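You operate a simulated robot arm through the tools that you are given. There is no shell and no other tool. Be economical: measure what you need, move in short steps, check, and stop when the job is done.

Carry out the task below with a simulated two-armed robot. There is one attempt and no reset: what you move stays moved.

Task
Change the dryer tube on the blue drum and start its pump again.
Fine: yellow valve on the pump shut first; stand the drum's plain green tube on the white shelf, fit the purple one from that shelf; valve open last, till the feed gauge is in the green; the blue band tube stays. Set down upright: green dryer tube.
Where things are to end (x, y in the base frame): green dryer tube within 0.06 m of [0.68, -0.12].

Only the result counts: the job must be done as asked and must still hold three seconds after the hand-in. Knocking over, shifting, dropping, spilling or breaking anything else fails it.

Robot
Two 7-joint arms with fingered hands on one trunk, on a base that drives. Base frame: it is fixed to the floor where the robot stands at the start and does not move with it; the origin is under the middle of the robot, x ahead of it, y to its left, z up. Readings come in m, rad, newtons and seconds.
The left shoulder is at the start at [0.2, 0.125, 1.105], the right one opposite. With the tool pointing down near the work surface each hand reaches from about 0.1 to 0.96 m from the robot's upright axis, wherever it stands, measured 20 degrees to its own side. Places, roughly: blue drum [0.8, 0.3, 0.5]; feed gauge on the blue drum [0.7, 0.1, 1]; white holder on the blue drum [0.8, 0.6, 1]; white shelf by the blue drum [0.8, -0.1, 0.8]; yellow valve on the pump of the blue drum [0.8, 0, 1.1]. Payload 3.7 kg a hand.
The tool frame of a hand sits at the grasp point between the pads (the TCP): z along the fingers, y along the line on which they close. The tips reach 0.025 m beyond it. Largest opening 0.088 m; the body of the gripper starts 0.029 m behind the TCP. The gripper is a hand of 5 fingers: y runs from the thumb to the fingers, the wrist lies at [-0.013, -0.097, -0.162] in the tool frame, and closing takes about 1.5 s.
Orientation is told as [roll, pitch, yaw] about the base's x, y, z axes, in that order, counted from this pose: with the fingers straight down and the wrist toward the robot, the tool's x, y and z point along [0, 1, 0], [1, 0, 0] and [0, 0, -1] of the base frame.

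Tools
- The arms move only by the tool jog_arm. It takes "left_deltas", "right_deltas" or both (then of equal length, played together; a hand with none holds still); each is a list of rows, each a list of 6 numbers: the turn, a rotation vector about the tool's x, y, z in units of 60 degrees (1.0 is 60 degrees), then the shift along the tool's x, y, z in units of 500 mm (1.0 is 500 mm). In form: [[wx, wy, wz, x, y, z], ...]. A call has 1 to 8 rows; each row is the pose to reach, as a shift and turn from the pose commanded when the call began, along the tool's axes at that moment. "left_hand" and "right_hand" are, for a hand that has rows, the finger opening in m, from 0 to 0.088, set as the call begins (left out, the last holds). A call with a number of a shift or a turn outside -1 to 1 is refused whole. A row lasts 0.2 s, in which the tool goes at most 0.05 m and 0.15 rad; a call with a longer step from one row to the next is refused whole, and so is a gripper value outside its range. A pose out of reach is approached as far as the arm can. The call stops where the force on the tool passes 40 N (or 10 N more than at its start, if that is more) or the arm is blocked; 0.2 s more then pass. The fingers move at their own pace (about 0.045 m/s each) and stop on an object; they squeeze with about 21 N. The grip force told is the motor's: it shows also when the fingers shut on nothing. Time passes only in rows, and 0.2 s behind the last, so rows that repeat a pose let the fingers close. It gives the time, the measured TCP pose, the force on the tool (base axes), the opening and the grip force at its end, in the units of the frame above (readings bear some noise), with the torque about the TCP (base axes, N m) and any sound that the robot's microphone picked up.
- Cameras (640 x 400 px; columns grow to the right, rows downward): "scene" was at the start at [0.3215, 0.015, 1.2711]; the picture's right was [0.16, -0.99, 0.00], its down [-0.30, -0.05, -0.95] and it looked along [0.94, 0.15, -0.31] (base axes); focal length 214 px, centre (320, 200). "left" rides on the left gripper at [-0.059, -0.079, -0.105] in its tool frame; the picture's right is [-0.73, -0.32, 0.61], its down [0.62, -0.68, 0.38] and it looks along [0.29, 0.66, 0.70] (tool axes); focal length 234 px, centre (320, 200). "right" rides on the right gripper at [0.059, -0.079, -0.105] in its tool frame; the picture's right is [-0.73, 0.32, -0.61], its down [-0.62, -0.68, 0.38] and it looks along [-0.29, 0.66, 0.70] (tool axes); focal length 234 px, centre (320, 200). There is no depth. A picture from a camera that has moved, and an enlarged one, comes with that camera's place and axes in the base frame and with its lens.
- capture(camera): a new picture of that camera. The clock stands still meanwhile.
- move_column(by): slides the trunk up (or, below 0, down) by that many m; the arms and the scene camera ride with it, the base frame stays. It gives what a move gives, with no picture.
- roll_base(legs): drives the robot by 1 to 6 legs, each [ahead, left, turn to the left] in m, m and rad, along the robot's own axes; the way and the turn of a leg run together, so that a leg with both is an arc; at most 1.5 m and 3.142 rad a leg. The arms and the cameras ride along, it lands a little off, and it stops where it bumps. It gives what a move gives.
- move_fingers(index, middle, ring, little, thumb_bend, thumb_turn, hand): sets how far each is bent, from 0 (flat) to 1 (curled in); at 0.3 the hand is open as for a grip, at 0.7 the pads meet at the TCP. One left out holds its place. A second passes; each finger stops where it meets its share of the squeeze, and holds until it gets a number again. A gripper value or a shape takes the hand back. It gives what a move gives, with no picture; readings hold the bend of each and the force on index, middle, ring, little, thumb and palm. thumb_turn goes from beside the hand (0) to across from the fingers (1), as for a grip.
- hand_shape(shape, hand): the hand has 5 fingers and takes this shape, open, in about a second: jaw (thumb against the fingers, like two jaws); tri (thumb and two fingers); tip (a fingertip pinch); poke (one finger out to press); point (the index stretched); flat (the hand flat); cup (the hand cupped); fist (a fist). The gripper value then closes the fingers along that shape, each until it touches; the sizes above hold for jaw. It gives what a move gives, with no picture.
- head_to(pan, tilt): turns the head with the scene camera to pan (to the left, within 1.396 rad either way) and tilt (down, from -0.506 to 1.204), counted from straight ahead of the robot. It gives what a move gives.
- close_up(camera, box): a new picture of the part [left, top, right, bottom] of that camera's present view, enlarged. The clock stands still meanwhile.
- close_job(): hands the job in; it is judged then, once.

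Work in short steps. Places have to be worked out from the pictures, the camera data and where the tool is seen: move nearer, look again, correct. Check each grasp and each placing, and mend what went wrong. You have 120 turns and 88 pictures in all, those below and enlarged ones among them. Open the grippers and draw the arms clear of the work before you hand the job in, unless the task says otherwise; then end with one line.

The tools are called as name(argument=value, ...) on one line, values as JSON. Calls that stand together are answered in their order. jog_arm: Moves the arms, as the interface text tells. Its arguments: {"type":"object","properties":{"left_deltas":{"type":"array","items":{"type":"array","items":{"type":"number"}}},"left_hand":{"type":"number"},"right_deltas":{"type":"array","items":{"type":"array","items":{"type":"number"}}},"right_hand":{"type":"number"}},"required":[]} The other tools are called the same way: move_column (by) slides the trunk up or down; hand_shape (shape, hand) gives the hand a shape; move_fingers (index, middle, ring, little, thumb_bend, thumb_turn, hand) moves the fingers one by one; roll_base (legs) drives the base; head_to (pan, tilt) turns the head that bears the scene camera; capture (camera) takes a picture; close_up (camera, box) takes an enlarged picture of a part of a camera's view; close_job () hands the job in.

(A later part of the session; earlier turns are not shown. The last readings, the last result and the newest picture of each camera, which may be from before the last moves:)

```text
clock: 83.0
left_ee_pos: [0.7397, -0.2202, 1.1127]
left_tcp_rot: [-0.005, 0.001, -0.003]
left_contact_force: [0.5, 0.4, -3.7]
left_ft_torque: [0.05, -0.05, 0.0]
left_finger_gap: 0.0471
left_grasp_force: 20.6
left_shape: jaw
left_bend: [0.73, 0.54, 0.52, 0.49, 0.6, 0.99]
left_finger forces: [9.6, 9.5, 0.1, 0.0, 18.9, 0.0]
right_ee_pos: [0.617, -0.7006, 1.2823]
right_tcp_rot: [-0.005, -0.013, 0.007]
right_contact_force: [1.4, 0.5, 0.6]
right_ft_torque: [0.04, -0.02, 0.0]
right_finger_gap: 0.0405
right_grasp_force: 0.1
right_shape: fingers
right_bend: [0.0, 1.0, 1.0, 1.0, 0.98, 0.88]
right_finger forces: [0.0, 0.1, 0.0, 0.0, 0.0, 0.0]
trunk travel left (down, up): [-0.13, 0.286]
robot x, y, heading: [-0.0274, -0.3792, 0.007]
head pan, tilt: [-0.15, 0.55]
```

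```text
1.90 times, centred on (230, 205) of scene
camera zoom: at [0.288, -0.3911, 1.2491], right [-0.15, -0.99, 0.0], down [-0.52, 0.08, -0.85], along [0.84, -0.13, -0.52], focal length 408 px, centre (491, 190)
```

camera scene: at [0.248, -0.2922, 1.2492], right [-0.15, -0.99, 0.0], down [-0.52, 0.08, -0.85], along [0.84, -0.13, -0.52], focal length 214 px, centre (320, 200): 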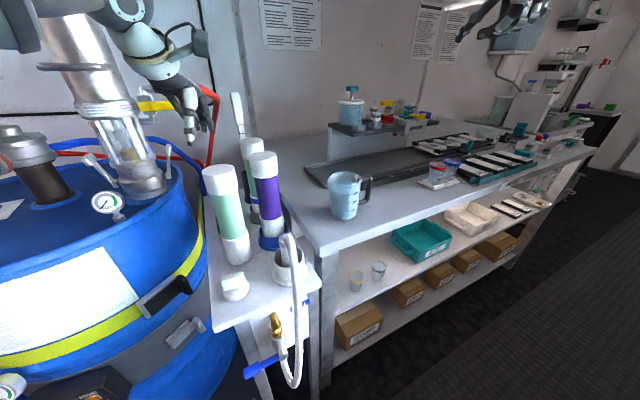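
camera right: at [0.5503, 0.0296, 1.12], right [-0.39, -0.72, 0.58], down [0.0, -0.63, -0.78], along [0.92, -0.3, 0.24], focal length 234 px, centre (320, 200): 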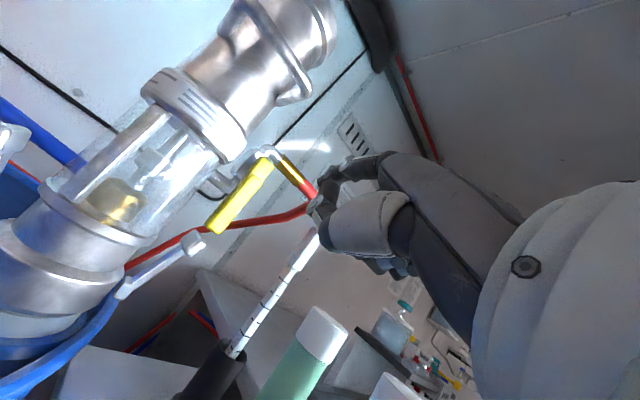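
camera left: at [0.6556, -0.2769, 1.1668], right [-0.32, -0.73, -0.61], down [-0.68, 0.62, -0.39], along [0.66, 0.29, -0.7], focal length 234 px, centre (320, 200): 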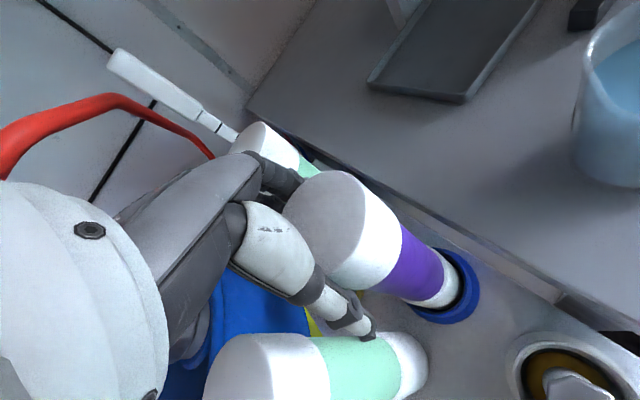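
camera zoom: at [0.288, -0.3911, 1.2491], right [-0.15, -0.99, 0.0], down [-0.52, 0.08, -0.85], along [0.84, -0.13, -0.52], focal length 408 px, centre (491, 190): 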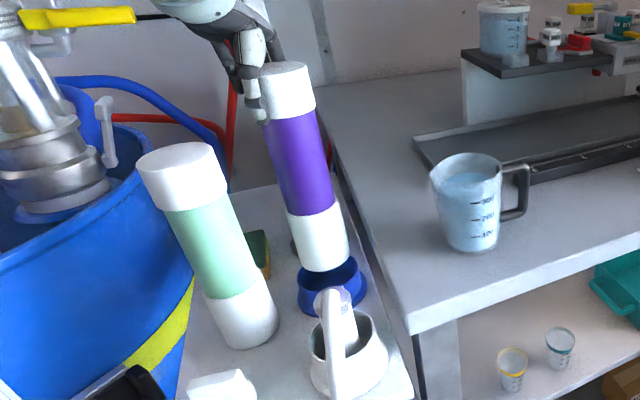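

The grip is firm but off-centre (gap 0.047 vs a ~0.063 cap): the cap sits ~2 cm toward −y of my TCP. I set it back into its holder and regrasp centred.

jog_arm(left_deltas=[[0, 0, 0, 0, 0, 0.03], [0, 0, 0, 0, 0, 0.06], [0, 0, 0, 0, 0, 0.09], [0, 0, 0, 0, 0, 0.11], [0, 0, 0, 0, 0, 0.118]])

jog_arm(left_deltas=[[0, 0, 0, 0, 0, 0], [0, 0, 0, 0, 0, 0], [0, 0, 0, 0, 0, 0], [0, 0, 0, 0, 0, 0], [0, 0, 0, 0, 0, 0], [0, 0, 0, 0, 0, 0]], left_hand=0.088)

jog_arm(left_deltas=[[0, 0, 0, 0, 0, -0.02], [0, 0, 0, 0, 0, -0.05], [0, 0, 0, 0, 0, -0.09], [0, 0, 0, -0.02, 0, -0.12], [0, 0, 0, -0.042, 0, -0.12]])

capture(camera="left")

```text
clock: 84.2
left_ee_pos: [0.7378, -0.2218, 1.0548]
left_tcp_rot: [-0.003, -0.005, -0.001]
left_contact_force: [-0.9, -1.3, 1.7]
left_ft_torque: [0.08, -0.06, 0.02]
left_finger_gap: 0.0469
left_grasp_force: 21.4
left_shape: jaw
left_bend: [0.73, 0.54, 0.52, 0.49, 0.61, 0.99]
left_finger forces: [9.5, 9.8, 0.0, 0.0, 19.4, 0.0]
right_ee_pos: [0.6145, -0.6995, 1.2834]
right_tcp_rot: [-0.007, -0.017, 0.008]
right_contact_force: [1.2, 0.7, -0.5]
right_ft_torque: [-0.04, 0.01, 0.01]
right_finger_gap: 0.04
right_grasp_force: 0.0
right_shape: fingers
right_bend: [0.0, 1.0, 1.0, 1.0, 0.98, 0.88]
right_finger forces: [0.0, 0.0, 0.0, 0.1, 0.1, 0.0]
trunk travel left (down, up): [-0.13, 0.286]
robot x, y, heading: [-0.0333, -0.377, 0.001]
head pan, tilt: [-0.15, 0.55]
```

```text
clock: 85.6
left_ee_pos: [0.7367, -0.2214, 1.054]
left_tcp_rot: [-0.003, -0.003, 0.0]
left_contact_force: [-2.2, 1.0, 8.5]
left_ft_torque: [-0.08, 0.11, -0.03]
left_finger_gap: 0.0879
left_grasp_force: 0.1
left_shape: jaw
left_bend: [0.29, 0.3, 0.3, 0.3, 0.3, 0.98]
left_finger forces: [2.4, 0.0, 0.0, 0.0, 6.8, 0.1]
right_ee_pos: [0.6151, -0.7022, 1.2843]
right_tcp_rot: [-0.005, -0.017, 0.006]
right_contact_force: [-0.8, 0.4, -0.5]
right_ft_torque: [-0.02, 0.02, -0.03]
right_finger_gap: 0.0399
right_grasp_force: 0.0
right_shape: fingers
right_bend: [0.0, 1.0, 1.0, 1.0, 0.98, 0.88]
right_finger forces: [0.1, 0.1, 0.0, 0.0, 0.1, 0.1]
trunk travel left (down, up): [-0.13, 0.286]
robot x, y, heading: [-0.0312, -0.3753, 0.0]
head pan, tilt: [-0.15, 0.55]
```

```text
clock: 86.8
left_ee_pos: [0.7379, -0.243, 1.1143]
left_tcp_rot: [-0.003, -0.004, -0.004]
left_contact_force: [-0.2, 0.4, -0.5]
left_ft_torque: [0.02, 0.03, -0.01]
left_finger_gap: 0.0877
left_grasp_force: 0.1
left_shape: jaw
left_bend: [0.3, 0.3, 0.3, 0.3, 0.3, 0.98]
left_finger forces: [0.0, 0.0, 0.0, 0.1, 0.1, 0.0]
right_ee_pos: [0.6167, -0.699, 1.282]
right_tcp_rot: [-0.005, -0.011, 0.007]
right_contact_force: [0.3, -0.2, 0.3]
right_ft_torque: [0.01, 0.02, 0.0]
right_finger_gap: 0.0399
right_grasp_force: 0.0
right_shape: fingers
right_bend: [0.0, 1.0, 1.0, 1.0, 0.98, 0.88]
right_finger forces: [0.0, 0.0, 0.0, 0.0, 0.1, 0.0]
trunk travel left (down, up): [-0.13, 0.286]
robot x, y, heading: [-0.0275, -0.3731, 0.002]
head pan, tilt: [-0.15, 0.55]
```

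```text
16 pictures are left
camera left: at [0.6585, -0.3011, 1.2175], right [-0.32, -0.73, -0.61], down [-0.68, 0.62, -0.39], along [0.66, 0.29, -0.7], focal length 234 px, centre (320, 200)
```

left: 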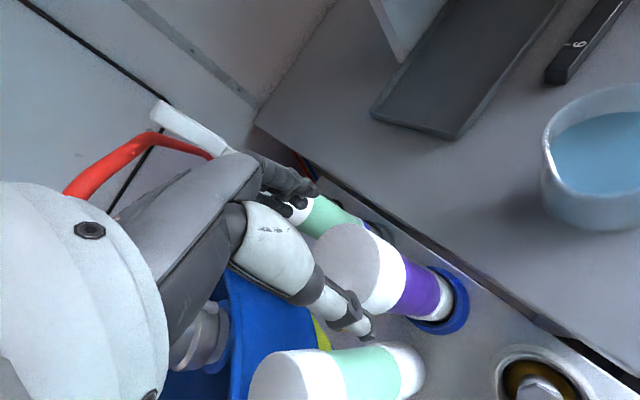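

The cap centre now measures (0.732, −0.241), right under the TCP. I lower and grasp again.

jog_arm(left_deltas=[[0, 0, 0, 0, -0.008, 0.03], [0, 0, 0, 0, -0.008, 0.06], [0, 0, 0, 0, -0.008, 0.09], [0, 0, 0, 0, -0.008, 0.11], [0, 0, 0, 0, -0.008, 0.12]])

jog_arm(left_deltas=[[0, 0, 0, 0, 0, 0], [0, 0, 0, 0, 0, 0], [0, 0, 0, 0, 0, 0], [0, 0, 0, 0, 0, 0], [0, 0, 0, 0, 0, 0], [0, 0, 0, 0, 0, 0], [0, 0, 0, 0, 0, 0], [0, 0, 0, 0, 0, 0]], left_hand=0.0)

```text
clock: 88.0
left_ee_pos: [0.7346, -0.2436, 1.0557]
left_tcp_rot: [-0.003, -0.002, -0.003]
left_contact_force: [-1.0, 0.9, 2.9]
left_ft_torque: [-0.02, 0.07, 0.01]
left_finger_gap: 0.0878
left_grasp_force: 0.1
left_shape: jaw
left_bend: [0.3, 0.3, 0.3, 0.3, 0.3, 0.98]
left_finger forces: [0.1, 0.0, 0.0, 0.1, 2.1, 0.0]
right_ee_pos: [0.616, -0.7016, 1.2836]
right_tcp_rot: [-0.006, -0.014, 0.006]
right_contact_force: [0.0, 0.5, 0.5]
right_ft_torque: [-0.06, -0.01, 0.0]
right_finger_gap: 0.0401
right_grasp_force: 0.1
right_shape: fingers
right_bend: [0.0, 1.0, 1.0, 1.0, 0.98, 0.88]
right_finger forces: [0.0, 0.0, 0.0, 0.0, 0.0, 0.0]
trunk travel left (down, up): [-0.13, 0.286]
robot x, y, heading: [-0.0303, -0.3767, 0.002]
head pan, tilt: [-0.15, 0.55]
```

```text
clock: 89.8
left_ee_pos: [0.7335, -0.243, 1.055]
left_tcp_rot: [-0.004, -0.003, -0.004]
left_contact_force: [-0.3, -1.2, 7.1]
left_ft_torque: [-0.01, -0.41, -0.07]
left_finger_gap: 0.0648
left_grasp_force: 21.1
left_shape: jaw
left_bend: [0.74, 0.4, 0.39, 0.43, 0.46, 0.98]
left_finger forces: [12.8, 8.5, 3.1, 0.0, 28.5, 0.0]
right_ee_pos: [0.6158, -0.7002, 1.2832]
right_tcp_rot: [-0.004, -0.012, 0.006]
right_contact_force: [0.4, 0.1, 0.5]
right_ft_torque: [-0.03, 0.01, -0.03]
right_finger_gap: 0.0399
right_grasp_force: 0.0
right_shape: fingers
right_bend: [0.0, 1.0, 1.0, 1.0, 0.98, 0.88]
right_finger forces: [0.0, 0.0, 0.0, 0.0, 0.0, 0.0]
trunk travel left (down, up): [-0.13, 0.286]
robot x, y, heading: [-0.0344, -0.3776, 0.003]
head pan, tilt: [-0.15, 0.55]
```

Now centred (gap 0.065). I lift straight up 20+ cm out of the holder.

jog_arm(left_deltas=[[0, 0, 0, 0, 0, -0.03], [0, 0, 0, 0, 0, -0.08], [0, 0, 0, 0, 0, -0.14], [0, 0, 0, 0, 0, -0.2], [0, 0, 0, 0, 0, -0.27], [0, 0, 0, 0, 0, -0.34], [0, 0, 0, 0, 0, -0.41], [0, 0, 0, 0, 0, -0.46]])

capture(camera="scene")

```text
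clock: 91.6
left_ee_pos: [0.7122, -0.2024, 1.2662]
left_tcp_rot: [0.0, -0.006, -0.001]
left_contact_force: [-0.4, -0.9, -3.5]
left_ft_torque: [-0.06, -0.04, 0.0]
left_finger_gap: 0.0646
left_grasp_force: 21.5
left_shape: jaw
left_bend: [0.73, 0.4, 0.4, 0.43, 0.45, 0.97]
left_finger forces: [11.8, 7.4, 2.8, 0.0, 24.5, 0.0]
left hand out of reach, approached as far as the arm can: row 6, 7, 8
right_ee_pos: [0.6145, -0.6999, 1.2871]
right_tcp_rot: [-0.004, -0.02, 0.007]
right_contact_force: [-0.2, -0.2, -0.6]
right_ft_torque: [0.0, -0.03, -0.01]
right_finger_gap: 0.04
right_grasp_force: 0.0
right_shape: fingers
right_bend: [0.0, 1.0, 1.0, 1.0, 0.98, 0.88]
right_finger forces: [0.0, 0.1, 0.0, 0.0, 0.0, 0.1]
trunk travel left (down, up): [-0.13, 0.286]
robot x, y, heading: [-0.0297, -0.3787, 0.005]
head pan, tilt: [-0.15, 0.55]
```

```text
15 pictures are left
camera scene: at [0.285, -0.3906, 1.2503], right [-0.15, -0.99, 0.0], down [-0.52, 0.08, -0.85], along [0.84, -0.13, -0.52], focal length 214 px, centre (320, 200)
```

scene: 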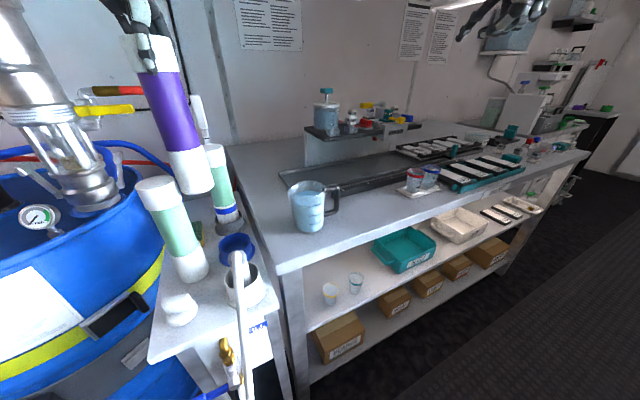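

The tube hangs at z-bottom ~1.04, close beside the green cap (1.07). I drive right 5 cm to gain distance, then back 0.14 m before raising further.

roll_base(legs=[[0, -0.05, 0], [-0.14, 0, 0]])

jog_arm(left_deltas=[[0, 0, 0, 0.0, -0.06, -0.06], [0, 0, 0, 0.0, -0.12, -0.12], [0, 0, 0, 0.03, -0.18, -0.16], [0, 0, 0, 0.07, -0.24, -0.19], [0, 0, 0, 0.12, -0.3, -0.19], [0, 0, 0, 0.16, -0.36, -0.19]])

```text
clock: 93.7
left_ee_pos: [0.5737, -0.2537, 1.2619]
left_tcp_rot: [-0.002, -0.001, -0.001]
left_contact_force: [0.6, -0.2, -3.0]
left_ft_torque: [-0.01, 0.01, 0.0]
left_finger_gap: 0.0644
left_grasp_force: 20.7
left_shape: jaw
left_bend: [0.73, 0.4, 0.4, 0.43, 0.45, 0.97]
left_finger forces: [11.8, 7.4, 2.9, 0.1, 24.2, 0.0]
right_ee_pos: [0.4769, -0.7503, 1.2812]
right_tcp_rot: [-0.005, -0.013, 0.008]
right_contact_force: [-0.2, -0.1, -0.4]
right_ft_torque: [0.01, 0.0, 0.0]
right_finger_gap: 0.04
right_grasp_force: 0.1
right_shape: fingers
right_bend: [0.0, 1.0, 1.0, 1.0, 0.98, 0.88]
right_finger forces: [0.0, 0.0, 0.0, 0.1, 0.0, 0.0]
trunk travel left (down, up): [-0.13, 0.286]
robot x, y, heading: [-0.1718, -0.4308, 0.005]
head pan, tilt: [-0.15, 0.55]
```

```text
clock: 95.1
left_ee_pos: [0.3915, -0.1729, 1.3592]
left_tcp_rot: [-0.003, -0.002, -0.001]
left_contact_force: [0.0, -0.1, -4.0]
left_ft_torque: [-0.05, -0.04, 0.0]
left_finger_gap: 0.0645
left_grasp_force: 20.8
left_shape: jaw
left_bend: [0.73, 0.4, 0.4, 0.43, 0.45, 0.97]
left_finger forces: [11.7, 7.4, 2.9, 0.0, 23.8, 0.0]
right_ee_pos: [0.4742, -0.7503, 1.2829]
right_tcp_rot: [-0.006, -0.014, 0.006]
right_contact_force: [-0.6, 0.0, 0.7]
right_ft_torque: [0.01, 0.01, 0.02]
right_finger_gap: 0.04
right_grasp_force: 0.1
right_shape: fingers
right_bend: [0.0, 1.0, 1.0, 1.0, 0.98, 0.88]
right_finger forces: [0.0, 0.0, 0.0, 0.1, 0.1, 0.1]
trunk travel left (down, up): [-0.13, 0.286]
robot x, y, heading: [-0.1686, -0.4281, 0.008]
head pan, tilt: [-0.15, 0.55]
```

I drive left to the drum's holder side (y≈0.28), then ahead to x≈0.035, carrying the tube high; head turned to the holder.

roll_base(legs=[[0, 0.708, 0]])

head_to(pan=0.4, tilt=0.35)

roll_base(legs=[[0.2, 0, 0]])

capture(camera="scene")

```text
clock: 101.8
left_ee_pos: [0.3946, 0.5454, 1.3567]
left_tcp_rot: [-0.004, -0.002, -0.006]
left_contact_force: [-0.6, 0.5, -3.4]
left_ft_torque: [-0.03, -0.04, -0.03]
left_finger_gap: 0.0645
left_grasp_force: 21.5
left_shape: jaw
left_bend: [0.73, 0.4, 0.4, 0.43, 0.45, 0.97]
left_finger forces: [11.6, 7.4, 2.9, 0.0, 23.8, 0.1]
right_ee_pos: [0.4743, -0.0314, 1.2826]
right_tcp_rot: [-0.005, -0.013, 0.003]
right_contact_force: [-0.8, 0.0, 0.1]
right_ft_torque: [0.0, 0.02, -0.02]
right_finger_gap: 0.0401
right_grasp_force: 0.1
right_shape: fingers
right_bend: [0.0, 1.0, 1.0, 1.0, 0.98, 0.88]
right_finger forces: [0.0, 0.1, 0.0, 0.0, 0.0, 0.0]
trunk travel left (down, up): [-0.13, 0.286]
robot x, y, heading: [-0.1716, 0.2868, -0.005]
head pan, tilt: [-0.15, 0.55]
```

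```text
clock: 102.8
left_ee_pos: [0.3942, 0.5459, 1.3573]
left_tcp_rot: [-0.002, -0.002, -0.006]
left_contact_force: [0.5, 0.9, -3.8]
left_ft_torque: [0.04, -0.03, -0.03]
left_finger_gap: 0.0644
left_grasp_force: 21.3
left_shape: jaw
left_bend: [0.73, 0.4, 0.4, 0.43, 0.45, 0.97]
left_finger forces: [11.6, 7.3, 2.9, 0.0, 23.7, 0.1]
right_ee_pos: [0.4746, -0.0316, 1.283]
right_tcp_rot: [-0.003, -0.012, 0.004]
right_contact_force: [0.0, 0.7, -0.1]
right_ft_torque: [0.0, -0.01, -0.03]
right_finger_gap: 0.0402
right_grasp_force: 0.1
right_shape: fingers
right_bend: [0.0, 1.0, 1.0, 1.0, 0.98, 0.88]
right_finger forces: [0.0, 0.0, 0.1, 0.0, 0.1, 0.1]
trunk travel left (down, up): [-0.13, 0.286]
robot x, y, heading: [-0.173, 0.2893, -0.001]
head pan, tilt: [0.4, 0.351]
```

```text
clock: 104.4
left_ee_pos: [0.5987, 0.5462, 1.3577]
left_tcp_rot: [-0.005, -0.002, -0.005]
left_contact_force: [0.7, -0.1, -3.2]
left_ft_torque: [-0.03, 0.03, 0.01]
left_finger_gap: 0.0644
left_grasp_force: 21.1
left_shape: jaw
left_bend: [0.73, 0.4, 0.4, 0.43, 0.45, 0.97]
left_finger forces: [11.6, 7.3, 2.9, 0.1, 23.6, 0.1]
right_ee_pos: [0.6779, -0.031, 1.2826]
right_tcp_rot: [-0.005, -0.015, 0.005]
right_contact_force: [-0.5, 0.0, 0.3]
right_ft_torque: [0.03, 0.01, 0.01]
right_finger_gap: 0.0398
right_grasp_force: 0.0
right_shape: fingers
right_bend: [0.0, 1.0, 1.0, 1.0, 0.98, 0.88]
right_finger forces: [0.0, 0.0, 0.0, 0.1, 0.1, 0.0]
trunk travel left (down, up): [-0.13, 0.286]
robot x, y, heading: [0.0319, 0.288, -0.004]
head pan, tilt: [0.4, 0.351]
```

```text
14 pictures are left
camera scene: at [0.3476, 0.3274, 1.2675], right [0.39, -0.92, 0.0], down [-0.32, -0.13, -0.94], along [0.86, 0.37, -0.34], focal length 214 px, centre (320, 200)
```

scene: 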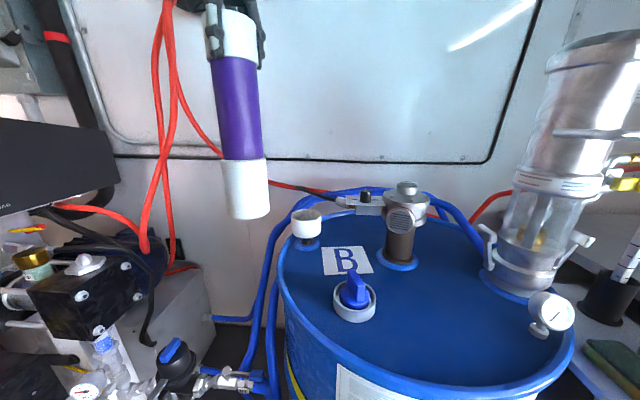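

The empty cup and the tube are both in view. I bring the tube above the cup at about (0.806, 0.556, 1.29) and swing the right hand's camera leftward for a second viewing angle.

jog_arm(left_deltas=[[0, 0, 0, 0.0, 0.07, -0.0], [0, 0, 0, 0.01, 0.14, 0.0], [0, 0, 0, 0.02, 0.21, 0.02], [0, 0, 0, 0.02, 0.28, 0.05], [0, 0, 0, 0.02, 0.35, 0.08], [0, 0, 0, 0.02, 0.4, 0.12], [0, 0, 0, 0.02, 0.414, 0.13], [0, 0, 0, 0.02, 0.414, 0.135]], right_deltas=[[0, 0, -0.1, 0.03, -0.02, 0], [0, 0, -0.2, 0.06, -0.04, 0], [0, 0, -0.31, 0.09, -0.06, 0], [0, 0, -0.41, 0.12, -0.08, 0], [0, 0, -0.52, 0.15, -0.1, 0], [0, 0, -0.62, 0.18, -0.12, 0], [0, 0, -0.73, 0.21, -0.14, 0], [0, 0, -0.83, 0.24, -0.16, 0]])

close_up(camera="scene", box=[250, 80, 390, 260])

capture(camera="right")

```text
clock: 106.2
left_ee_pos: [0.8054, 0.5572, 1.29]
left_tcp_rot: [-0.002, 0.0, -0.004]
left_contact_force: [-0.8, -0.2, -4.3]
left_ft_torque: [0.01, -0.03, -0.02]
left_finger_gap: 0.0645
left_grasp_force: 21.1
left_shape: jaw
left_bend: [0.73, 0.4, 0.4, 0.43, 0.45, 0.97]
left_finger forces: [11.2, 7.3, 2.8, 0.0, 22.9, 0.1]
right_ee_pos: [0.5981, 0.0887, 1.2802]
right_tcp_rot: [-0.013, -0.004, 0.875]
right_contact_force: [-0.2, 0.2, 0.5]
right_ft_torque: [0.02, 0.04, 0.0]
right_finger_gap: 0.0402
right_grasp_force: 0.0
right_shape: fingers
right_bend: [0.0, 1.0, 1.0, 1.0, 0.98, 0.88]
right_finger forces: [0.0, 0.1, 0.0, 0.0, 0.1, 0.1]
trunk travel left (down, up): [-0.13, 0.286]
robot x, y, heading: [0.0267, 0.292, -0.002]
head pan, tilt: [0.4, 0.351]
```

```text
2.22 times, centred on (320, 170) of scene
camera zoom: at [0.3476, 0.3278, 1.2673], right [0.39, -0.92, 0.0], down [-0.32, -0.13, -0.94], along [0.86, 0.37, -0.34], focal length 477 px, centre (320, 267)
```

zoom: 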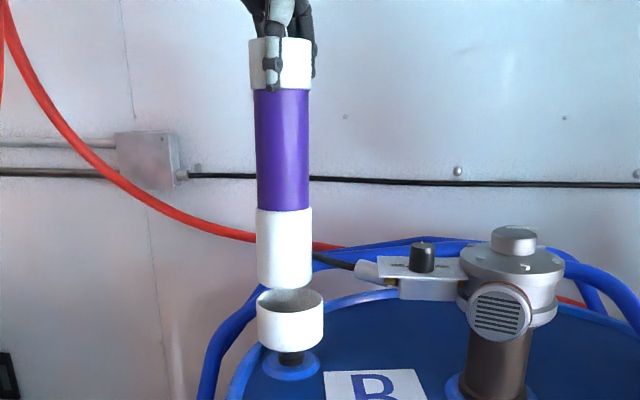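

```text
12 pictures are left
camera right: at [0.5015, 0.0666, 1.3847], right [0.76, -0.21, 0.62], down [0.05, -0.92, -0.38], along [0.65, 0.31, -0.69], focal length 234 px, centre (320, 200)
```

right: 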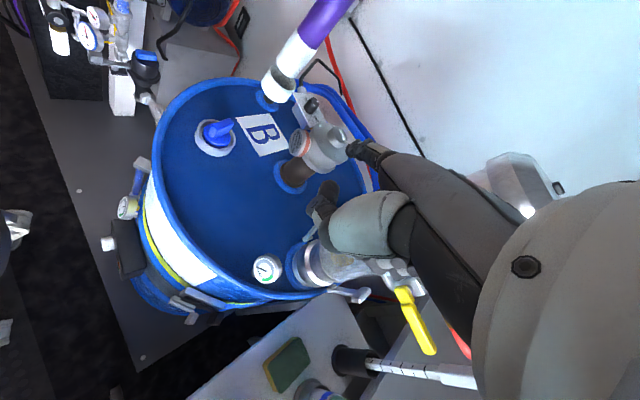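

In the head view the tube is ~6 mm left of the cup centre. I zoom the right camera for the other direction.

close_up(camera="right", box=[240, 0, 360, 120])

```text
3.33 times, centred on (300, 60) of right
camera zoom: at [0.5015, 0.0666, 1.3847], right [0.76, -0.21, 0.62], down [0.05, -0.92, -0.38], along [0.65, 0.31, -0.69], focal length 781 px, centre (387, 667)
```

zoom: 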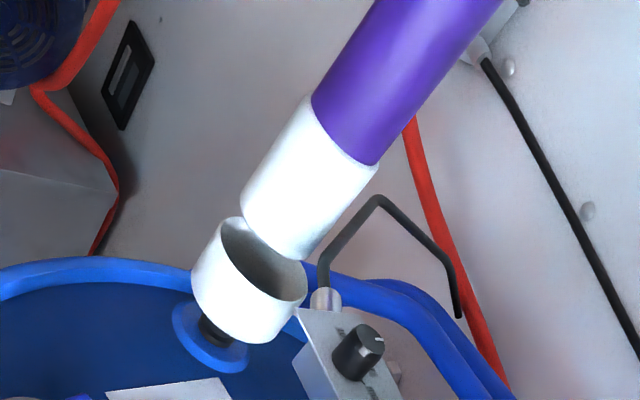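

Combining both views: shift (+6.5, −4) mm. I correct and lower 3 cm slowly, watching for contact.

jog_arm(left_deltas=[[0, 0, 0, -0.0076, 0.013, 0], [0, 0, 0, -0.0076, 0.013, 0.01], [0, 0, 0, -0.0076, 0.013, 0.02], [0, 0, 0, -0.0076, 0.013, 0.03], [0, 0, 0, -0.0076, 0.013, 0.04]])

close_up(camera="right", box=[240, 0, 360, 120])

close_up(camera="scene", box=[260, 140, 380, 260])

```text
clock: 107.4
left_ee_pos: [0.811, 0.5518, 1.2699]
left_tcp_rot: [-0.003, 0.0, -0.005]
left_contact_force: [-0.2, 0.0, -3.4]
left_ft_torque: [-0.02, -0.01, -0.02]
left_finger_gap: 0.0645
left_grasp_force: 21.1
left_shape: jaw
left_bend: [0.73, 0.4, 0.4, 0.43, 0.45, 0.97]
left_finger forces: [11.3, 7.2, 2.9, 0.0, 22.8, 0.0]
right_ee_pos: [0.5974, 0.0879, 1.2815]
right_tcp_rot: [-0.014, -0.004, 0.874]
right_contact_force: [-1.0, -0.6, -0.1]
right_ft_torque: [0.01, 0.01, 0.01]
right_finger_gap: 0.0402
right_grasp_force: 0.1
right_shape: fingers
right_bend: [0.0, 1.0, 1.0, 1.0, 0.98, 0.88]
right_finger forces: [0.0, 0.1, 0.0, 0.0, 0.0, 0.0]
trunk travel left (down, up): [-0.13, 0.286]
robot x, y, heading: [0.0325, 0.291, -0.003]
head pan, tilt: [0.4, 0.351]
```

```text
3.33 times, centred on (300, 60) of right
camera zoom: at [0.5013, 0.0663, 1.3847], right [0.76, -0.22, 0.62], down [0.05, -0.92, -0.38], along [0.65, 0.31, -0.69], focal length 781 px, centre (387, 667)
```

zoom: 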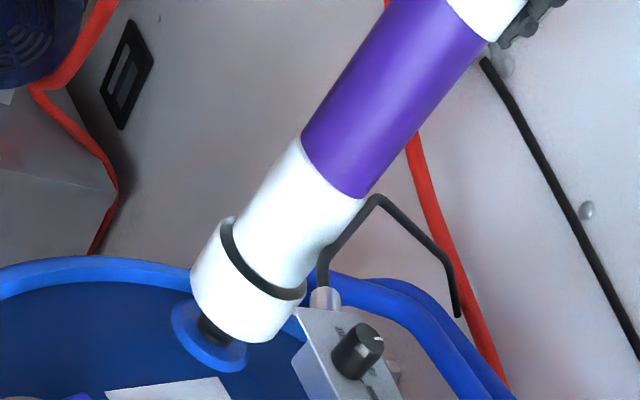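

```text
3.33 times, centred on (320, 200) of scene
camera zoom: at [0.3475, 0.3275, 1.2673], right [0.39, -0.92, 0.0], down [-0.32, -0.13, -0.94], along [0.87, 0.37, -0.34], focal length 715 px, centre (320, 200)
```

zoom: 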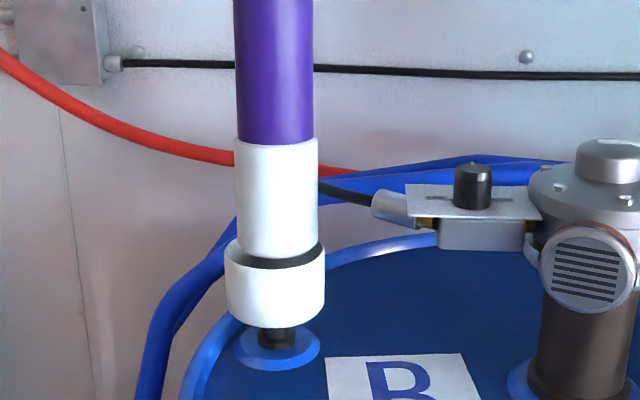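

Beautifully centred and entering the cup without contact. I lower on toward the seat (expected TCP z ≈1.222).

jog_arm(left_deltas=[[0, 0, 0, 0, 0, 0.012], [0, 0, 0, 0, 0, 0.024], [0, 0, 0, 0, 0, 0.036], [0, 0, 0, 0, 0, 0.048], [0, 0, 0, 0, 0, 0.06], [0, 0, 0, 0, 0, 0.072], [0, 0, 0, 0, 0, 0.084]])

jog_arm(left_deltas=[[0, 0, 0, 0, 0, 0.006], [0, 0, 0, 0, 0, 0.012]])

```text
clock: 109.0
left_ee_pos: [0.8113, 0.5507, 1.2278]
left_tcp_rot: [-0.005, 0.0, -0.006]
left_contact_force: [-0.4, 0.6, -4.6]
left_ft_torque: [0.01, -0.03, 0.0]
left_finger_gap: 0.0646
left_grasp_force: 21.5
left_shape: jaw
left_bend: [0.73, 0.4, 0.4, 0.43, 0.45, 0.97]
left_finger forces: [11.3, 7.2, 3.1, 0.1, 22.8, 0.1]
right_ee_pos: [0.597, 0.089, 1.2814]
right_tcp_rot: [-0.014, -0.004, 0.875]
right_contact_force: [-0.2, -1.0, -0.1]
right_ft_torque: [0.01, 0.01, -0.02]
right_finger_gap: 0.0401
right_grasp_force: 0.1
right_shape: fingers
right_bend: [0.0, 1.0, 1.0, 1.0, 0.98, 0.88]
right_finger forces: [0.0, 0.1, 0.0, 0.1, 0.1, 0.1]
trunk travel left (down, up): [-0.13, 0.286]
robot x, y, heading: [0.0322, 0.2926, -0.003]
head pan, tilt: [0.4, 0.351]
```

```text
clock: 109.6
left_ee_pos: [0.811, 0.5514, 1.2247]
left_tcp_rot: [-0.004, -0.005, -0.004]
left_contact_force: [0.0, 0.2, 1.8]
left_ft_torque: [0.0, -0.03, 0.03]
left_finger_gap: 0.0645
left_grasp_force: 21.4
left_shape: jaw
left_bend: [0.74, 0.4, 0.4, 0.43, 0.45, 0.97]
left_finger forces: [11.5, 7.2, 3.3, 0.0, 24.8, 0.0]
right_ee_pos: [0.5976, 0.0881, 1.2816]
right_tcp_rot: [-0.014, -0.006, 0.875]
right_contact_force: [0.5, -0.1, 0.3]
right_ft_torque: [0.01, 0.04, 0.03]
right_finger_gap: 0.0402
right_grasp_force: 0.1
right_shape: fingers
right_bend: [0.0, 1.0, 1.0, 1.0, 0.98, 0.88]
right_finger forces: [0.0, 0.1, 0.0, 0.1, 0.0, 0.0]
trunk travel left (down, up): [-0.13, 0.286]
robot x, y, heading: [0.0321, 0.295, -0.003]
head pan, tilt: [0.4, 0.351]
```

Contact begins at z 1.225; I press a few mm more to make sure it is fully seated.

jog_arm(left_deltas=[[0, 0, 0, 0, 0, 0.006], [0, 0, 0, 0, 0, 0.01]])

jog_arm(left_deltas=[[0, 0, 0, 0, 0, -0.006], [0, 0, 0, 0, 0, -0.006], [0, 0, 0, 0, 0, -0.006], [0, 0, 0, 0, 0, -0.006], [0, 0, 0, 0, 0, -0.006], [0, 0, 0, 0, 0, -0.006]], left_hand=0.088)

close_up(camera="scene", box=[250, 80, 390, 260])

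```text
clock: 110.2
left_ee_pos: [0.8076, 0.5501, 1.2233]
left_tcp_rot: [-0.003, -0.01, -0.005]
left_contact_force: [-0.9, -0.5, 15.1]
left_ft_torque: [0.09, -0.14, 0.04]
left_finger_gap: 0.0644
left_grasp_force: 20.9
left_shape: jaw
left_bend: [0.74, 0.4, 0.4, 0.43, 0.45, 0.97]
left_finger forces: [11.5, 7.9, 3.5, 0.0, 29.7, 0.1]
right_ee_pos: [0.5952, 0.0871, 1.2832]
right_tcp_rot: [-0.016, -0.007, 0.873]
right_contact_force: [0.3, 0.6, 0.3]
right_ft_torque: [0.0, -0.01, 0.01]
right_finger_gap: 0.0403
right_grasp_force: 0.0
right_shape: fingers
right_bend: [0.0, 1.0, 1.0, 1.0, 0.98, 0.88]
right_finger forces: [0.0, 0.1, 0.0, 0.0, 0.0, 0.0]
trunk travel left (down, up): [-0.13, 0.286]
robot x, y, heading: [0.033, 0.2924, -0.002]
head pan, tilt: [0.4, 0.351]
```

```text
clock: 111.6
left_ee_pos: [0.8102, 0.5509, 1.2217]
left_tcp_rot: [-0.003, -0.001, -0.006]
left_contact_force: [-1.4, -0.5, 8.2]
left_ft_torque: [0.02, 0.23, -0.01]
left_finger_gap: 0.0878
left_grasp_force: 0.0
left_shape: jaw
left_bend: [0.3, 0.3, 0.3, 0.3, 0.3, 0.97]
left_finger forces: [0.0, 0.1, 0.0, 0.0, 6.9, 0.0]
right_ee_pos: [0.5974, 0.0871, 1.2815]
right_tcp_rot: [-0.014, -0.006, 0.875]
right_contact_force: [0.5, -0.7, -0.3]
right_ft_torque: [-0.03, -0.01, -0.03]
right_finger_gap: 0.04
right_grasp_force: 0.0
right_shape: fingers
right_bend: [0.0, 1.0, 1.0, 1.0, 0.98, 0.88]
right_finger forces: [0.0, 0.0, 0.0, 0.0, 0.1, 0.0]
trunk travel left (down, up): [-0.13, 0.286]
robot x, y, heading: [0.0313, 0.2896, 0.003]
head pan, tilt: [0.4, 0.351]
```

```text
2.22 times, centred on (320, 170) of scene
camera zoom: at [0.346, 0.3269, 1.2678], right [0.39, -0.92, 0.0], down [-0.32, -0.13, -0.94], along [0.87, 0.37, -0.34], focal length 477 px, centre (320, 267)
```

zoom: 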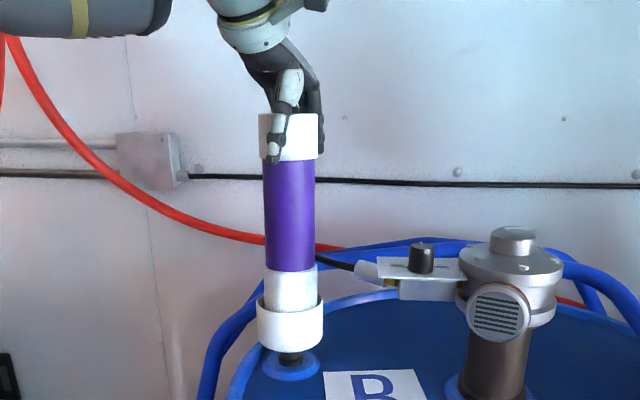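

Seated exactly like the green one was. I lift the open hand straight up and draw it back.

jog_arm(left_deltas=[[0, 0, 0, 0, 0, -0.02], [0, 0, 0, 0, 0, -0.05], [0, 0, 0, 0, 0, -0.09], [0, 0, 0, 0, 0, -0.13], [0, 0, 0, 0, -0.08, -0.15], [0, 0, 0, 0, -0.16, -0.17], [0, 0, 0, 0, -0.25, -0.18], [0, 0, 0, 0, -0.34, -0.18]])

capture(camera="scene")

```text
clock: 113.4
left_ee_pos: [0.6384, 0.5536, 1.3131]
left_tcp_rot: [-0.004, -0.004, -0.004]
left_contact_force: [0.5, -0.7, 0.0]
left_ft_torque: [0.0, 0.01, 0.01]
left_finger_gap: 0.0878
left_grasp_force: 0.1
left_shape: jaw
left_bend: [0.3, 0.3, 0.3, 0.3, 0.3, 0.97]
left_finger forces: [0.1, 0.1, 0.0, 0.0, 0.0, 0.0]
right_ee_pos: [0.5965, 0.0885, 1.2826]
right_tcp_rot: [-0.018, -0.007, 0.874]
right_contact_force: [-0.2, -0.2, 0.2]
right_ft_torque: [-0.01, -0.02, 0.03]
right_finger_gap: 0.04
right_grasp_force: 0.1
right_shape: fingers
right_bend: [0.0, 1.0, 1.0, 1.0, 0.98, 0.88]
right_finger forces: [0.0, 0.1, 0.1, 0.0, 0.0, 0.0]
trunk travel left (down, up): [-0.13, 0.286]
robot x, y, heading: [0.0335, 0.2863, 0.001]
head pan, tilt: [0.4, 0.351]
```

```text
7 pictures are left
camera scene: at [0.3457, 0.3275, 1.268], right [0.39, -0.92, 0.0], down [-0.32, -0.13, -0.94], along [0.87, 0.37, -0.34], focal length 214 px, centre (320, 200)
```

scene: 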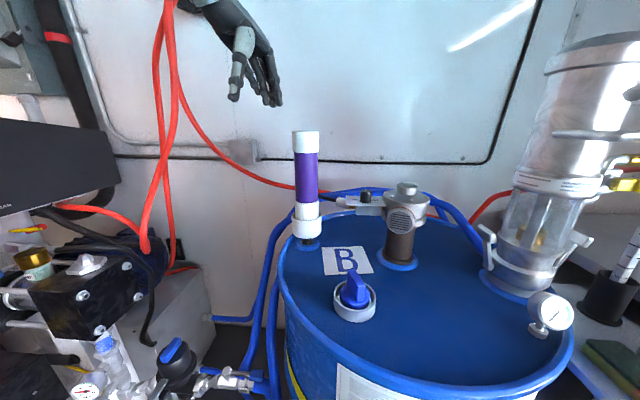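

Purple tube is fitted. Now for the valve I return the base to where I worked it before (−0.17, 0), straighten the right hand's yaw on the way.

roll_base(legs=[[-0.205, 0, 0], [0, -0.287, 0]])

jog_arm(right_deltas=[[0, 0, 0.105, 0, 0, 0], [0, 0, 0.21, 0, 0, 0], [0, 0, 0.314, 0, 0, 0], [0, 0, 0.419, 0, 0, 0], [0, 0, 0.524, 0, 0, 0], [0, 0, 0.628, 0, 0, 0], [0, 0, 0.733, 0, 0, 0], [0, 0, 0.836, 0, 0, 0]])

head_to(pan=0.159, tilt=0.311)

```text
clock: 117.8
left_ee_pos: [0.4334, 0.2614, 1.3114]
left_tcp_rot: [-0.002, -0.004, -0.01]
left_contact_force: [-0.6, -0.4, 0.1]
left_ft_torque: [0.02, 0.03, -0.02]
left_finger_gap: 0.0882
left_grasp_force: 0.0
left_shape: jaw
left_bend: [0.3, 0.3, 0.3, 0.3, 0.3, 0.97]
left_finger forces: [0.0, 0.0, 0.1, 0.0, 0.1, 0.1]
right_ee_pos: [0.3868, -0.2031, 1.2804]
right_tcp_rot: [-0.015, -0.007, 0.868]
right_contact_force: [0.2, 0.8, 1.5]
right_ft_torque: [0.02, -0.01, 0.01]
right_finger_gap: 0.0399
right_grasp_force: 0.1
right_shape: fingers
right_bend: [0.0, 1.0, 1.0, 1.0, 0.98, 0.88]
right_finger forces: [0.0, 0.0, 0.1, 0.0, 0.0, 0.1]
trunk travel left (down, up): [-0.13, 0.286]
robot x, y, heading: [-0.1773, 0.0026, -0.005]
head pan, tilt: [0.4, 0.351]
```

```text
clock: 119.6
left_ee_pos: [0.4334, 0.2625, 1.3116]
left_tcp_rot: [-0.004, -0.003, -0.011]
left_contact_force: [-0.5, 0.3, 0.0]
left_ft_torque: [-0.01, 0.0, 0.01]
left_finger_gap: 0.0878
left_grasp_force: 0.0
left_shape: jaw
left_bend: [0.3, 0.3, 0.3, 0.3, 0.3, 0.97]
left_finger forces: [0.0, 0.0, 0.1, 0.0, 0.0, 0.1]
right_ee_pos: [0.3858, -0.2035, 1.2813]
right_tcp_rot: [-0.005, -0.013, -0.011]
right_contact_force: [0.7, 0.2, 0.3]
right_ft_torque: [0.02, 0.0, 0.01]
right_finger_gap: 0.0398
right_grasp_force: 0.0
right_shape: fingers
right_bend: [0.0, 1.0, 1.0, 1.0, 0.98, 0.88]
right_finger forces: [0.0, 0.0, 0.0, 0.0, 0.1, 0.0]
trunk travel left (down, up): [-0.13, 0.286]
robot x, y, heading: [-0.1747, 0.0027, -0.003]
head pan, tilt: [0.4, 0.351]
```

```text
clock: 120.3
left_ee_pos: [0.4333, 0.2612, 1.3124]
left_tcp_rot: [-0.004, -0.003, -0.01]
left_contact_force: [-0.4, 0.0, 0.4]
left_ft_torque: [-0.03, 0.01, 0.01]
left_finger_gap: 0.0878
left_grasp_force: 0.0
left_shape: jaw
left_bend: [0.3, 0.3, 0.3, 0.3, 0.3, 0.97]
left_finger forces: [0.0, 0.1, 0.0, 0.1, 0.1, 0.1]
right_ee_pos: [0.386, -0.2038, 1.2827]
right_tcp_rot: [-0.006, -0.014, -0.008]
right_contact_force: [0.5, 0.0, 0.1]
right_ft_torque: [-0.02, 0.0, -0.01]
right_finger_gap: 0.0402
right_grasp_force: 0.1
right_shape: fingers
right_bend: [0.0, 1.0, 1.0, 1.0, 0.98, 0.88]
right_finger forces: [0.1, 0.0, 0.1, 0.0, 0.0, 0.0]
trunk travel left (down, up): [-0.13, 0.286]
robot x, y, heading: [-0.1788, 0.0008, -0.0]
head pan, tilt: [0.159, 0.311]
```

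I pitch the right hand so the index points forward again, moving to about (0.63, −0.06, 1.18), above the green tube's height.

jog_arm(right_deltas=[[-0.1, 0, 0, 0.01, 0.07, 0.02], [-0.2, 0, 0, 0.03, 0.14, 0.05], [-0.3, 0, 0, 0.06, 0.21, 0.08], [-0.4, 0, 0, 0.1, 0.28, 0.11], [-0.51, 0, 0, 0.15, 0.34, 0.14], [-0.61, 0, 0, 0.2, 0.4, 0.17], [-0.72, 0, 0, 0.25, 0.45, 0.19], [-0.82, 0, 0, 0.288, 0.488, 0.2]])

```text
clock: 122.2
left_ee_pos: [0.4334, 0.2625, 1.3129]
left_tcp_rot: [-0.004, -0.001, -0.01]
left_contact_force: [0.4, 0.0, 0.9]
left_ft_torque: [0.0, 0.0, 0.0]
left_finger_gap: 0.0882
left_grasp_force: 0.0
left_shape: jaw
left_bend: [0.3, 0.3, 0.3, 0.3, 0.3, 0.97]
left_finger forces: [0.1, 0.1, 0.0, 0.1, 0.0, 0.0]
right_ee_pos: [0.6307, -0.0621, 1.1862]
right_tcp_rot: [-0.009, -0.877, 0.0]
right_contact_force: [0.4, -0.7, -1.2]
right_ft_torque: [-0.02, 0.01, 0.01]
right_finger_gap: 0.0399
right_grasp_force: 0.0
right_shape: fingers
right_bend: [0.0, 1.0, 1.0, 1.0, 0.98, 0.88]
right_finger forces: [0.0, 0.1, 0.0, 0.0, 0.0, 0.1]
trunk travel left (down, up): [-0.13, 0.286]
robot x, y, heading: [-0.1795, 0.0009, -0.006]
head pan, tilt: [0.159, 0.311]
```

Pose reached. I move the finger to just in front of and above the lever's end and take a look.

jog_arm(right_deltas=[[0, 0, 0, 0.003, 0.022, 0.062], [0, 0, 0, 0.006, 0.044, 0.125], [0, 0, 0, 0.009, 0.066, 0.187], [0, 0, 0, 0.012, 0.088, 0.249]])

close_up(camera="scene", box=[310, 130, 410, 230])

```text
clock: 123.2
left_ee_pos: [0.4346, 0.2628, 1.3114]
left_tcp_rot: [-0.004, -0.001, -0.011]
left_contact_force: [-0.7, 1.3, 0.0]
left_ft_torque: [0.0, -0.01, 0.03]
left_finger_gap: 0.0879
left_grasp_force: 0.0
left_shape: jaw
left_bend: [0.3, 0.3, 0.3, 0.3, 0.3, 0.97]
left_finger forces: [0.1, 0.0, 0.0, 0.1, 0.0, 0.1]
right_ee_pos: [0.7569, -0.0585, 1.1365]
right_tcp_rot: [-0.009, -0.87, -0.001]
right_contact_force: [0.4, 0.3, -0.1]
right_ft_torque: [0.01, -0.02, 0.04]
right_finger_gap: 0.0399
right_grasp_force: 0.0
right_shape: fingers
right_bend: [0.0, 1.0, 1.0, 1.0, 0.98, 0.88]
right_finger forces: [0.1, 0.1, 0.0, 0.1, 0.0, 0.0]
trunk travel left (down, up): [-0.13, 0.286]
robot x, y, heading: [-0.1748, 0.0025, 0.0]
head pan, tilt: [0.159, 0.311]
```

```text
4.00 times, centred on (360, 180) of scene
camera zoom: at [0.1454, 0.016, 1.2708], right [0.15, -0.99, 0.0], down [-0.3, -0.05, -0.95], along [0.94, 0.14, -0.31], focal length 858 px, centre (160, 280)
```

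zoom: 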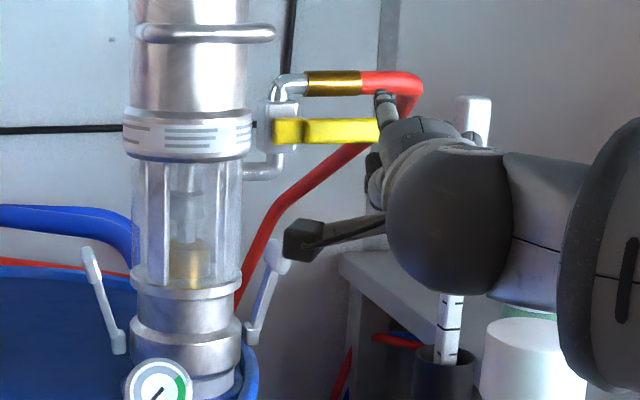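

The finger is right in front of the lever's end, just above it. I shift 1.5 cm left, advance over the lever, and press down half-way.

jog_arm(right_deltas=[[0, 0, 0, 0.03, -0.012, 0.01], [0, 0, 0, 0.03, 0.012, 0.038], [0, 0, 0, 0.03, 0.047, 0.081], [0, 0, 0, 0.032, 0.017, 0.106], [0, 0, 0, 0.034, -0.01, 0.13], [0, 0, 0, 0.036, -0.027, 0.144]])

close_up(camera="scene", box=[310, 130, 410, 230])

```text
clock: 124.5
left_ee_pos: [0.4334, 0.2617, 1.311]
left_tcp_rot: [-0.006, -0.002, -0.009]
left_contact_force: [0.4, -0.2, -0.5]
left_ft_torque: [0.01, 0.04, 0.01]
left_finger_gap: 0.0878
left_grasp_force: 0.0
left_shape: jaw
left_bend: [0.3, 0.3, 0.3, 0.3, 0.3, 0.97]
left_finger forces: [0.0, 0.0, 0.1, 0.0, 0.1, 0.0]
right_ee_pos: [0.8028, -0.0396, 1.0796]
right_tcp_rot: [-0.007, -0.872, -0.002]
right_contact_force: [0.3, 0.4, 0.6]
right_ft_torque: [-0.02, -0.01, -0.03]
right_finger_gap: 0.0405
right_grasp_force: 0.1
right_shape: fingers
right_bend: [0.0, 1.0, 1.0, 1.0, 0.98, 0.88]
right_finger forces: [0.4, 0.0, 0.0, 0.0, 0.0, 0.1]
trunk travel left (down, up): [-0.13, 0.286]
robot x, y, heading: [-0.1784, 0.003, -0.006]
head pan, tilt: [0.159, 0.311]
```

```text
4.00 times, centred on (360, 180) of scene
camera zoom: at [0.1447, 0.0156, 1.2711], right [0.15, -0.99, 0.0], down [-0.3, -0.05, -0.95], along [0.94, 0.15, -0.31], focal length 858 px, centre (160, 280)
```

zoom: 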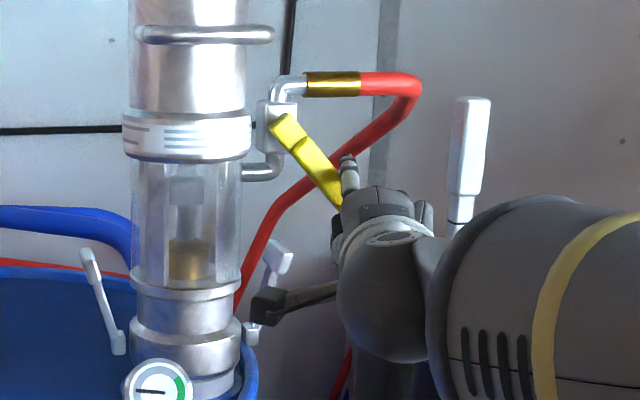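

The lever is turning and the gauge rising. I continue the arc to the fully open position.

jog_arm(right_deltas=[[0, 0, 0, 0.013, -0.014, 0.012], [0, 0, 0, 0.026, -0.028, 0.024], [0, 0, 0, 0.042, -0.036, 0.03], [0, 0, 0, 0.058, -0.042, 0.0356], [0, 0, 0, 0.07, -0.045, 0.038]])

close_up(camera="scene", box=[310, 130, 410, 240])

```text
clock: 125.8
left_ee_pos: [0.4276, 0.2591, 1.3151]
left_tcp_rot: [-0.001, -0.007, -0.01]
left_contact_force: [0.8, 0.0, -0.2]
left_ft_torque: [0.02, 0.03, -0.02]
left_finger_gap: 0.0879
left_grasp_force: 0.2
left_shape: jaw
left_bend: [0.3, 0.3, 0.3, 0.3, 0.3, 0.97]
left_finger forces: [0.0, 0.0, 0.2, 0.0, 0.0, 0.0]
right_ee_pos: [0.8015, -0.0085, 1.0553]
right_tcp_rot: [-0.005, -0.878, -0.007]
right_contact_force: [-27.7, -12.6, 4.8]
right_ft_torque: [0.84, -1.2, 0.16]
right_finger_gap: 0.0445
right_grasp_force: 18.5
right_shape: fingers
right_bend: [0.0, 1.0, 1.0, 1.0, 0.99, 0.87]
right_finger forces: [15.7, 0.0, 0.0, 0.0, 21.5, 0.0]
trunk travel left (down, up): [-0.13, 0.286]
robot x, y, heading: [-0.1785, 0.0044, -0.005]
head pan, tilt: [0.159, 0.311]
```

```text
3.64 times, centred on (360, 185) of scene
camera zoom: at [0.1396, 0.0138, 1.2727], right [0.15, -0.99, 0.0], down [-0.3, -0.05, -0.95], along [0.94, 0.15, -0.3], focal length 780 px, centre (174, 254)
```

zoom: 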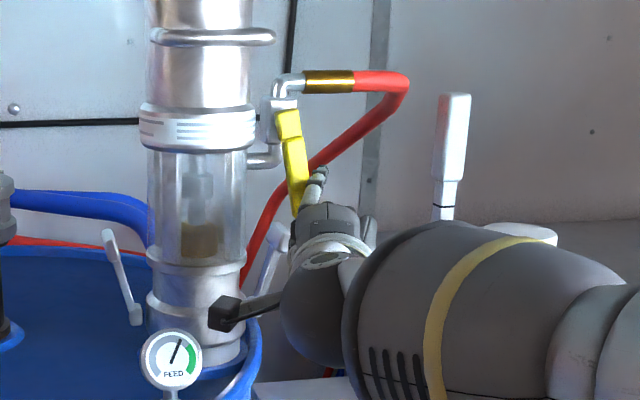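

The gauge is close to green with the lever ~12° short, but the thumb met something low (likely the latch). I release, raise the hand 2.8 cm and push the lever the rest of the way higher up.

jog_arm(right_deltas=[[0, 0, 0, -0.03, 0, 0], [0, 0, 0, -0.03, 0.02, -0.022], [0, 0, 0, -0.03, 0.038, -0.042]])

jog_arm(right_deltas=[[0, 0, 0, 0.012, 0, 0], [0, 0, 0, 0.024, 0, 0], [0, 0, 0, 0.036, 0, 0], [0, 0, 0, 0.044, 0, 0]])

```text
clock: 126.5
left_ee_pos: [0.4331, 0.2612, 1.3115]
left_tcp_rot: [-0.004, -0.002, -0.01]
left_contact_force: [-0.2, -0.4, 0.2]
left_ft_torque: [-0.02, -0.01, -0.03]
left_finger_gap: 0.0881
left_grasp_force: 0.0
left_shape: jaw
left_bend: [0.3, 0.3, 0.3, 0.3, 0.3, 0.97]
left_finger forces: [0.0, 0.0, 0.1, 0.0, 0.1, 0.0]
right_ee_pos: [0.7994, -0.0209, 1.0795]
right_tcp_rot: [-0.009, -0.871, 0.0]
right_contact_force: [0.8, 0.5, 0.8]
right_ft_torque: [0.02, 0.0, -0.01]
right_finger_gap: 0.0406
right_grasp_force: 0.1
right_shape: fingers
right_bend: [0.0, 1.0, 1.0, 1.0, 0.98, 0.88]
right_finger forces: [0.0, 0.0, 0.0, 0.0, 0.1, 0.1]
trunk travel left (down, up): [-0.13, 0.286]
robot x, y, heading: [-0.1791, 0.004, -0.002]
head pan, tilt: [0.159, 0.311]
```

```text
clock: 127.5
left_ee_pos: [0.4308, 0.2575, 1.3144]
left_tcp_rot: [0.0, -0.003, -0.011]
left_contact_force: [0.2, 0.1, 0.0]
left_ft_torque: [-0.01, 0.03, 0.01]
left_finger_gap: 0.0882
left_grasp_force: 0.1
left_shape: jaw
left_bend: [0.3, 0.3, 0.3, 0.3, 0.3, 0.97]
left_finger forces: [0.0, 0.0, 0.0, 0.0, 0.1, 0.0]
right_ee_pos: [0.7995, -0.0069, 1.0796]
right_tcp_rot: [-0.004, -0.874, -0.016]
right_contact_force: [-15.3, -22.9, -3.6]
right_ft_torque: [0.66, -0.3, -0.1]
right_finger_gap: 0.041
right_grasp_force: 13.8
right_shape: fingers
right_bend: [0.0, 1.0, 1.0, 1.0, 0.95, 0.92]
right_finger forces: [3.7, 0.0, 0.1, 0.0, 24.1, 0.0]
trunk travel left (down, up): [-0.13, 0.286]
robot x, y, heading: [-0.181, 0.0029, -0.003]
head pan, tilt: [0.159, 0.311]
```

The thumb carries the load now; I check with one of the last pictures whether the lever is already upright.

close_up(camera="scene", box=[310, 130, 410, 240])

```text
3.64 times, centred on (360, 185) of scene
camera zoom: at [0.1428, 0.0117, 1.2716], right [0.15, -0.99, 0.0], down [-0.3, -0.04, -0.95], along [0.94, 0.14, -0.3], focal length 780 px, centre (174, 254)
```

zoom: 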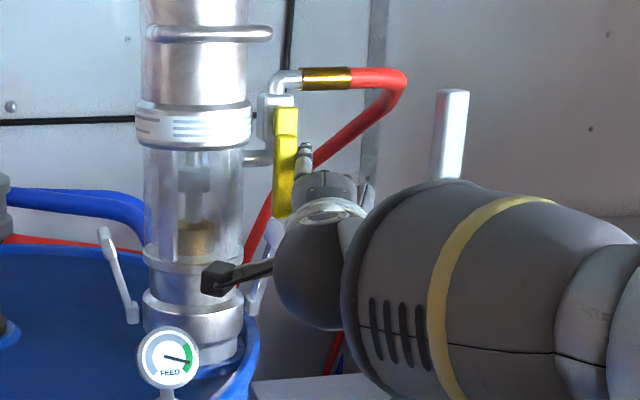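

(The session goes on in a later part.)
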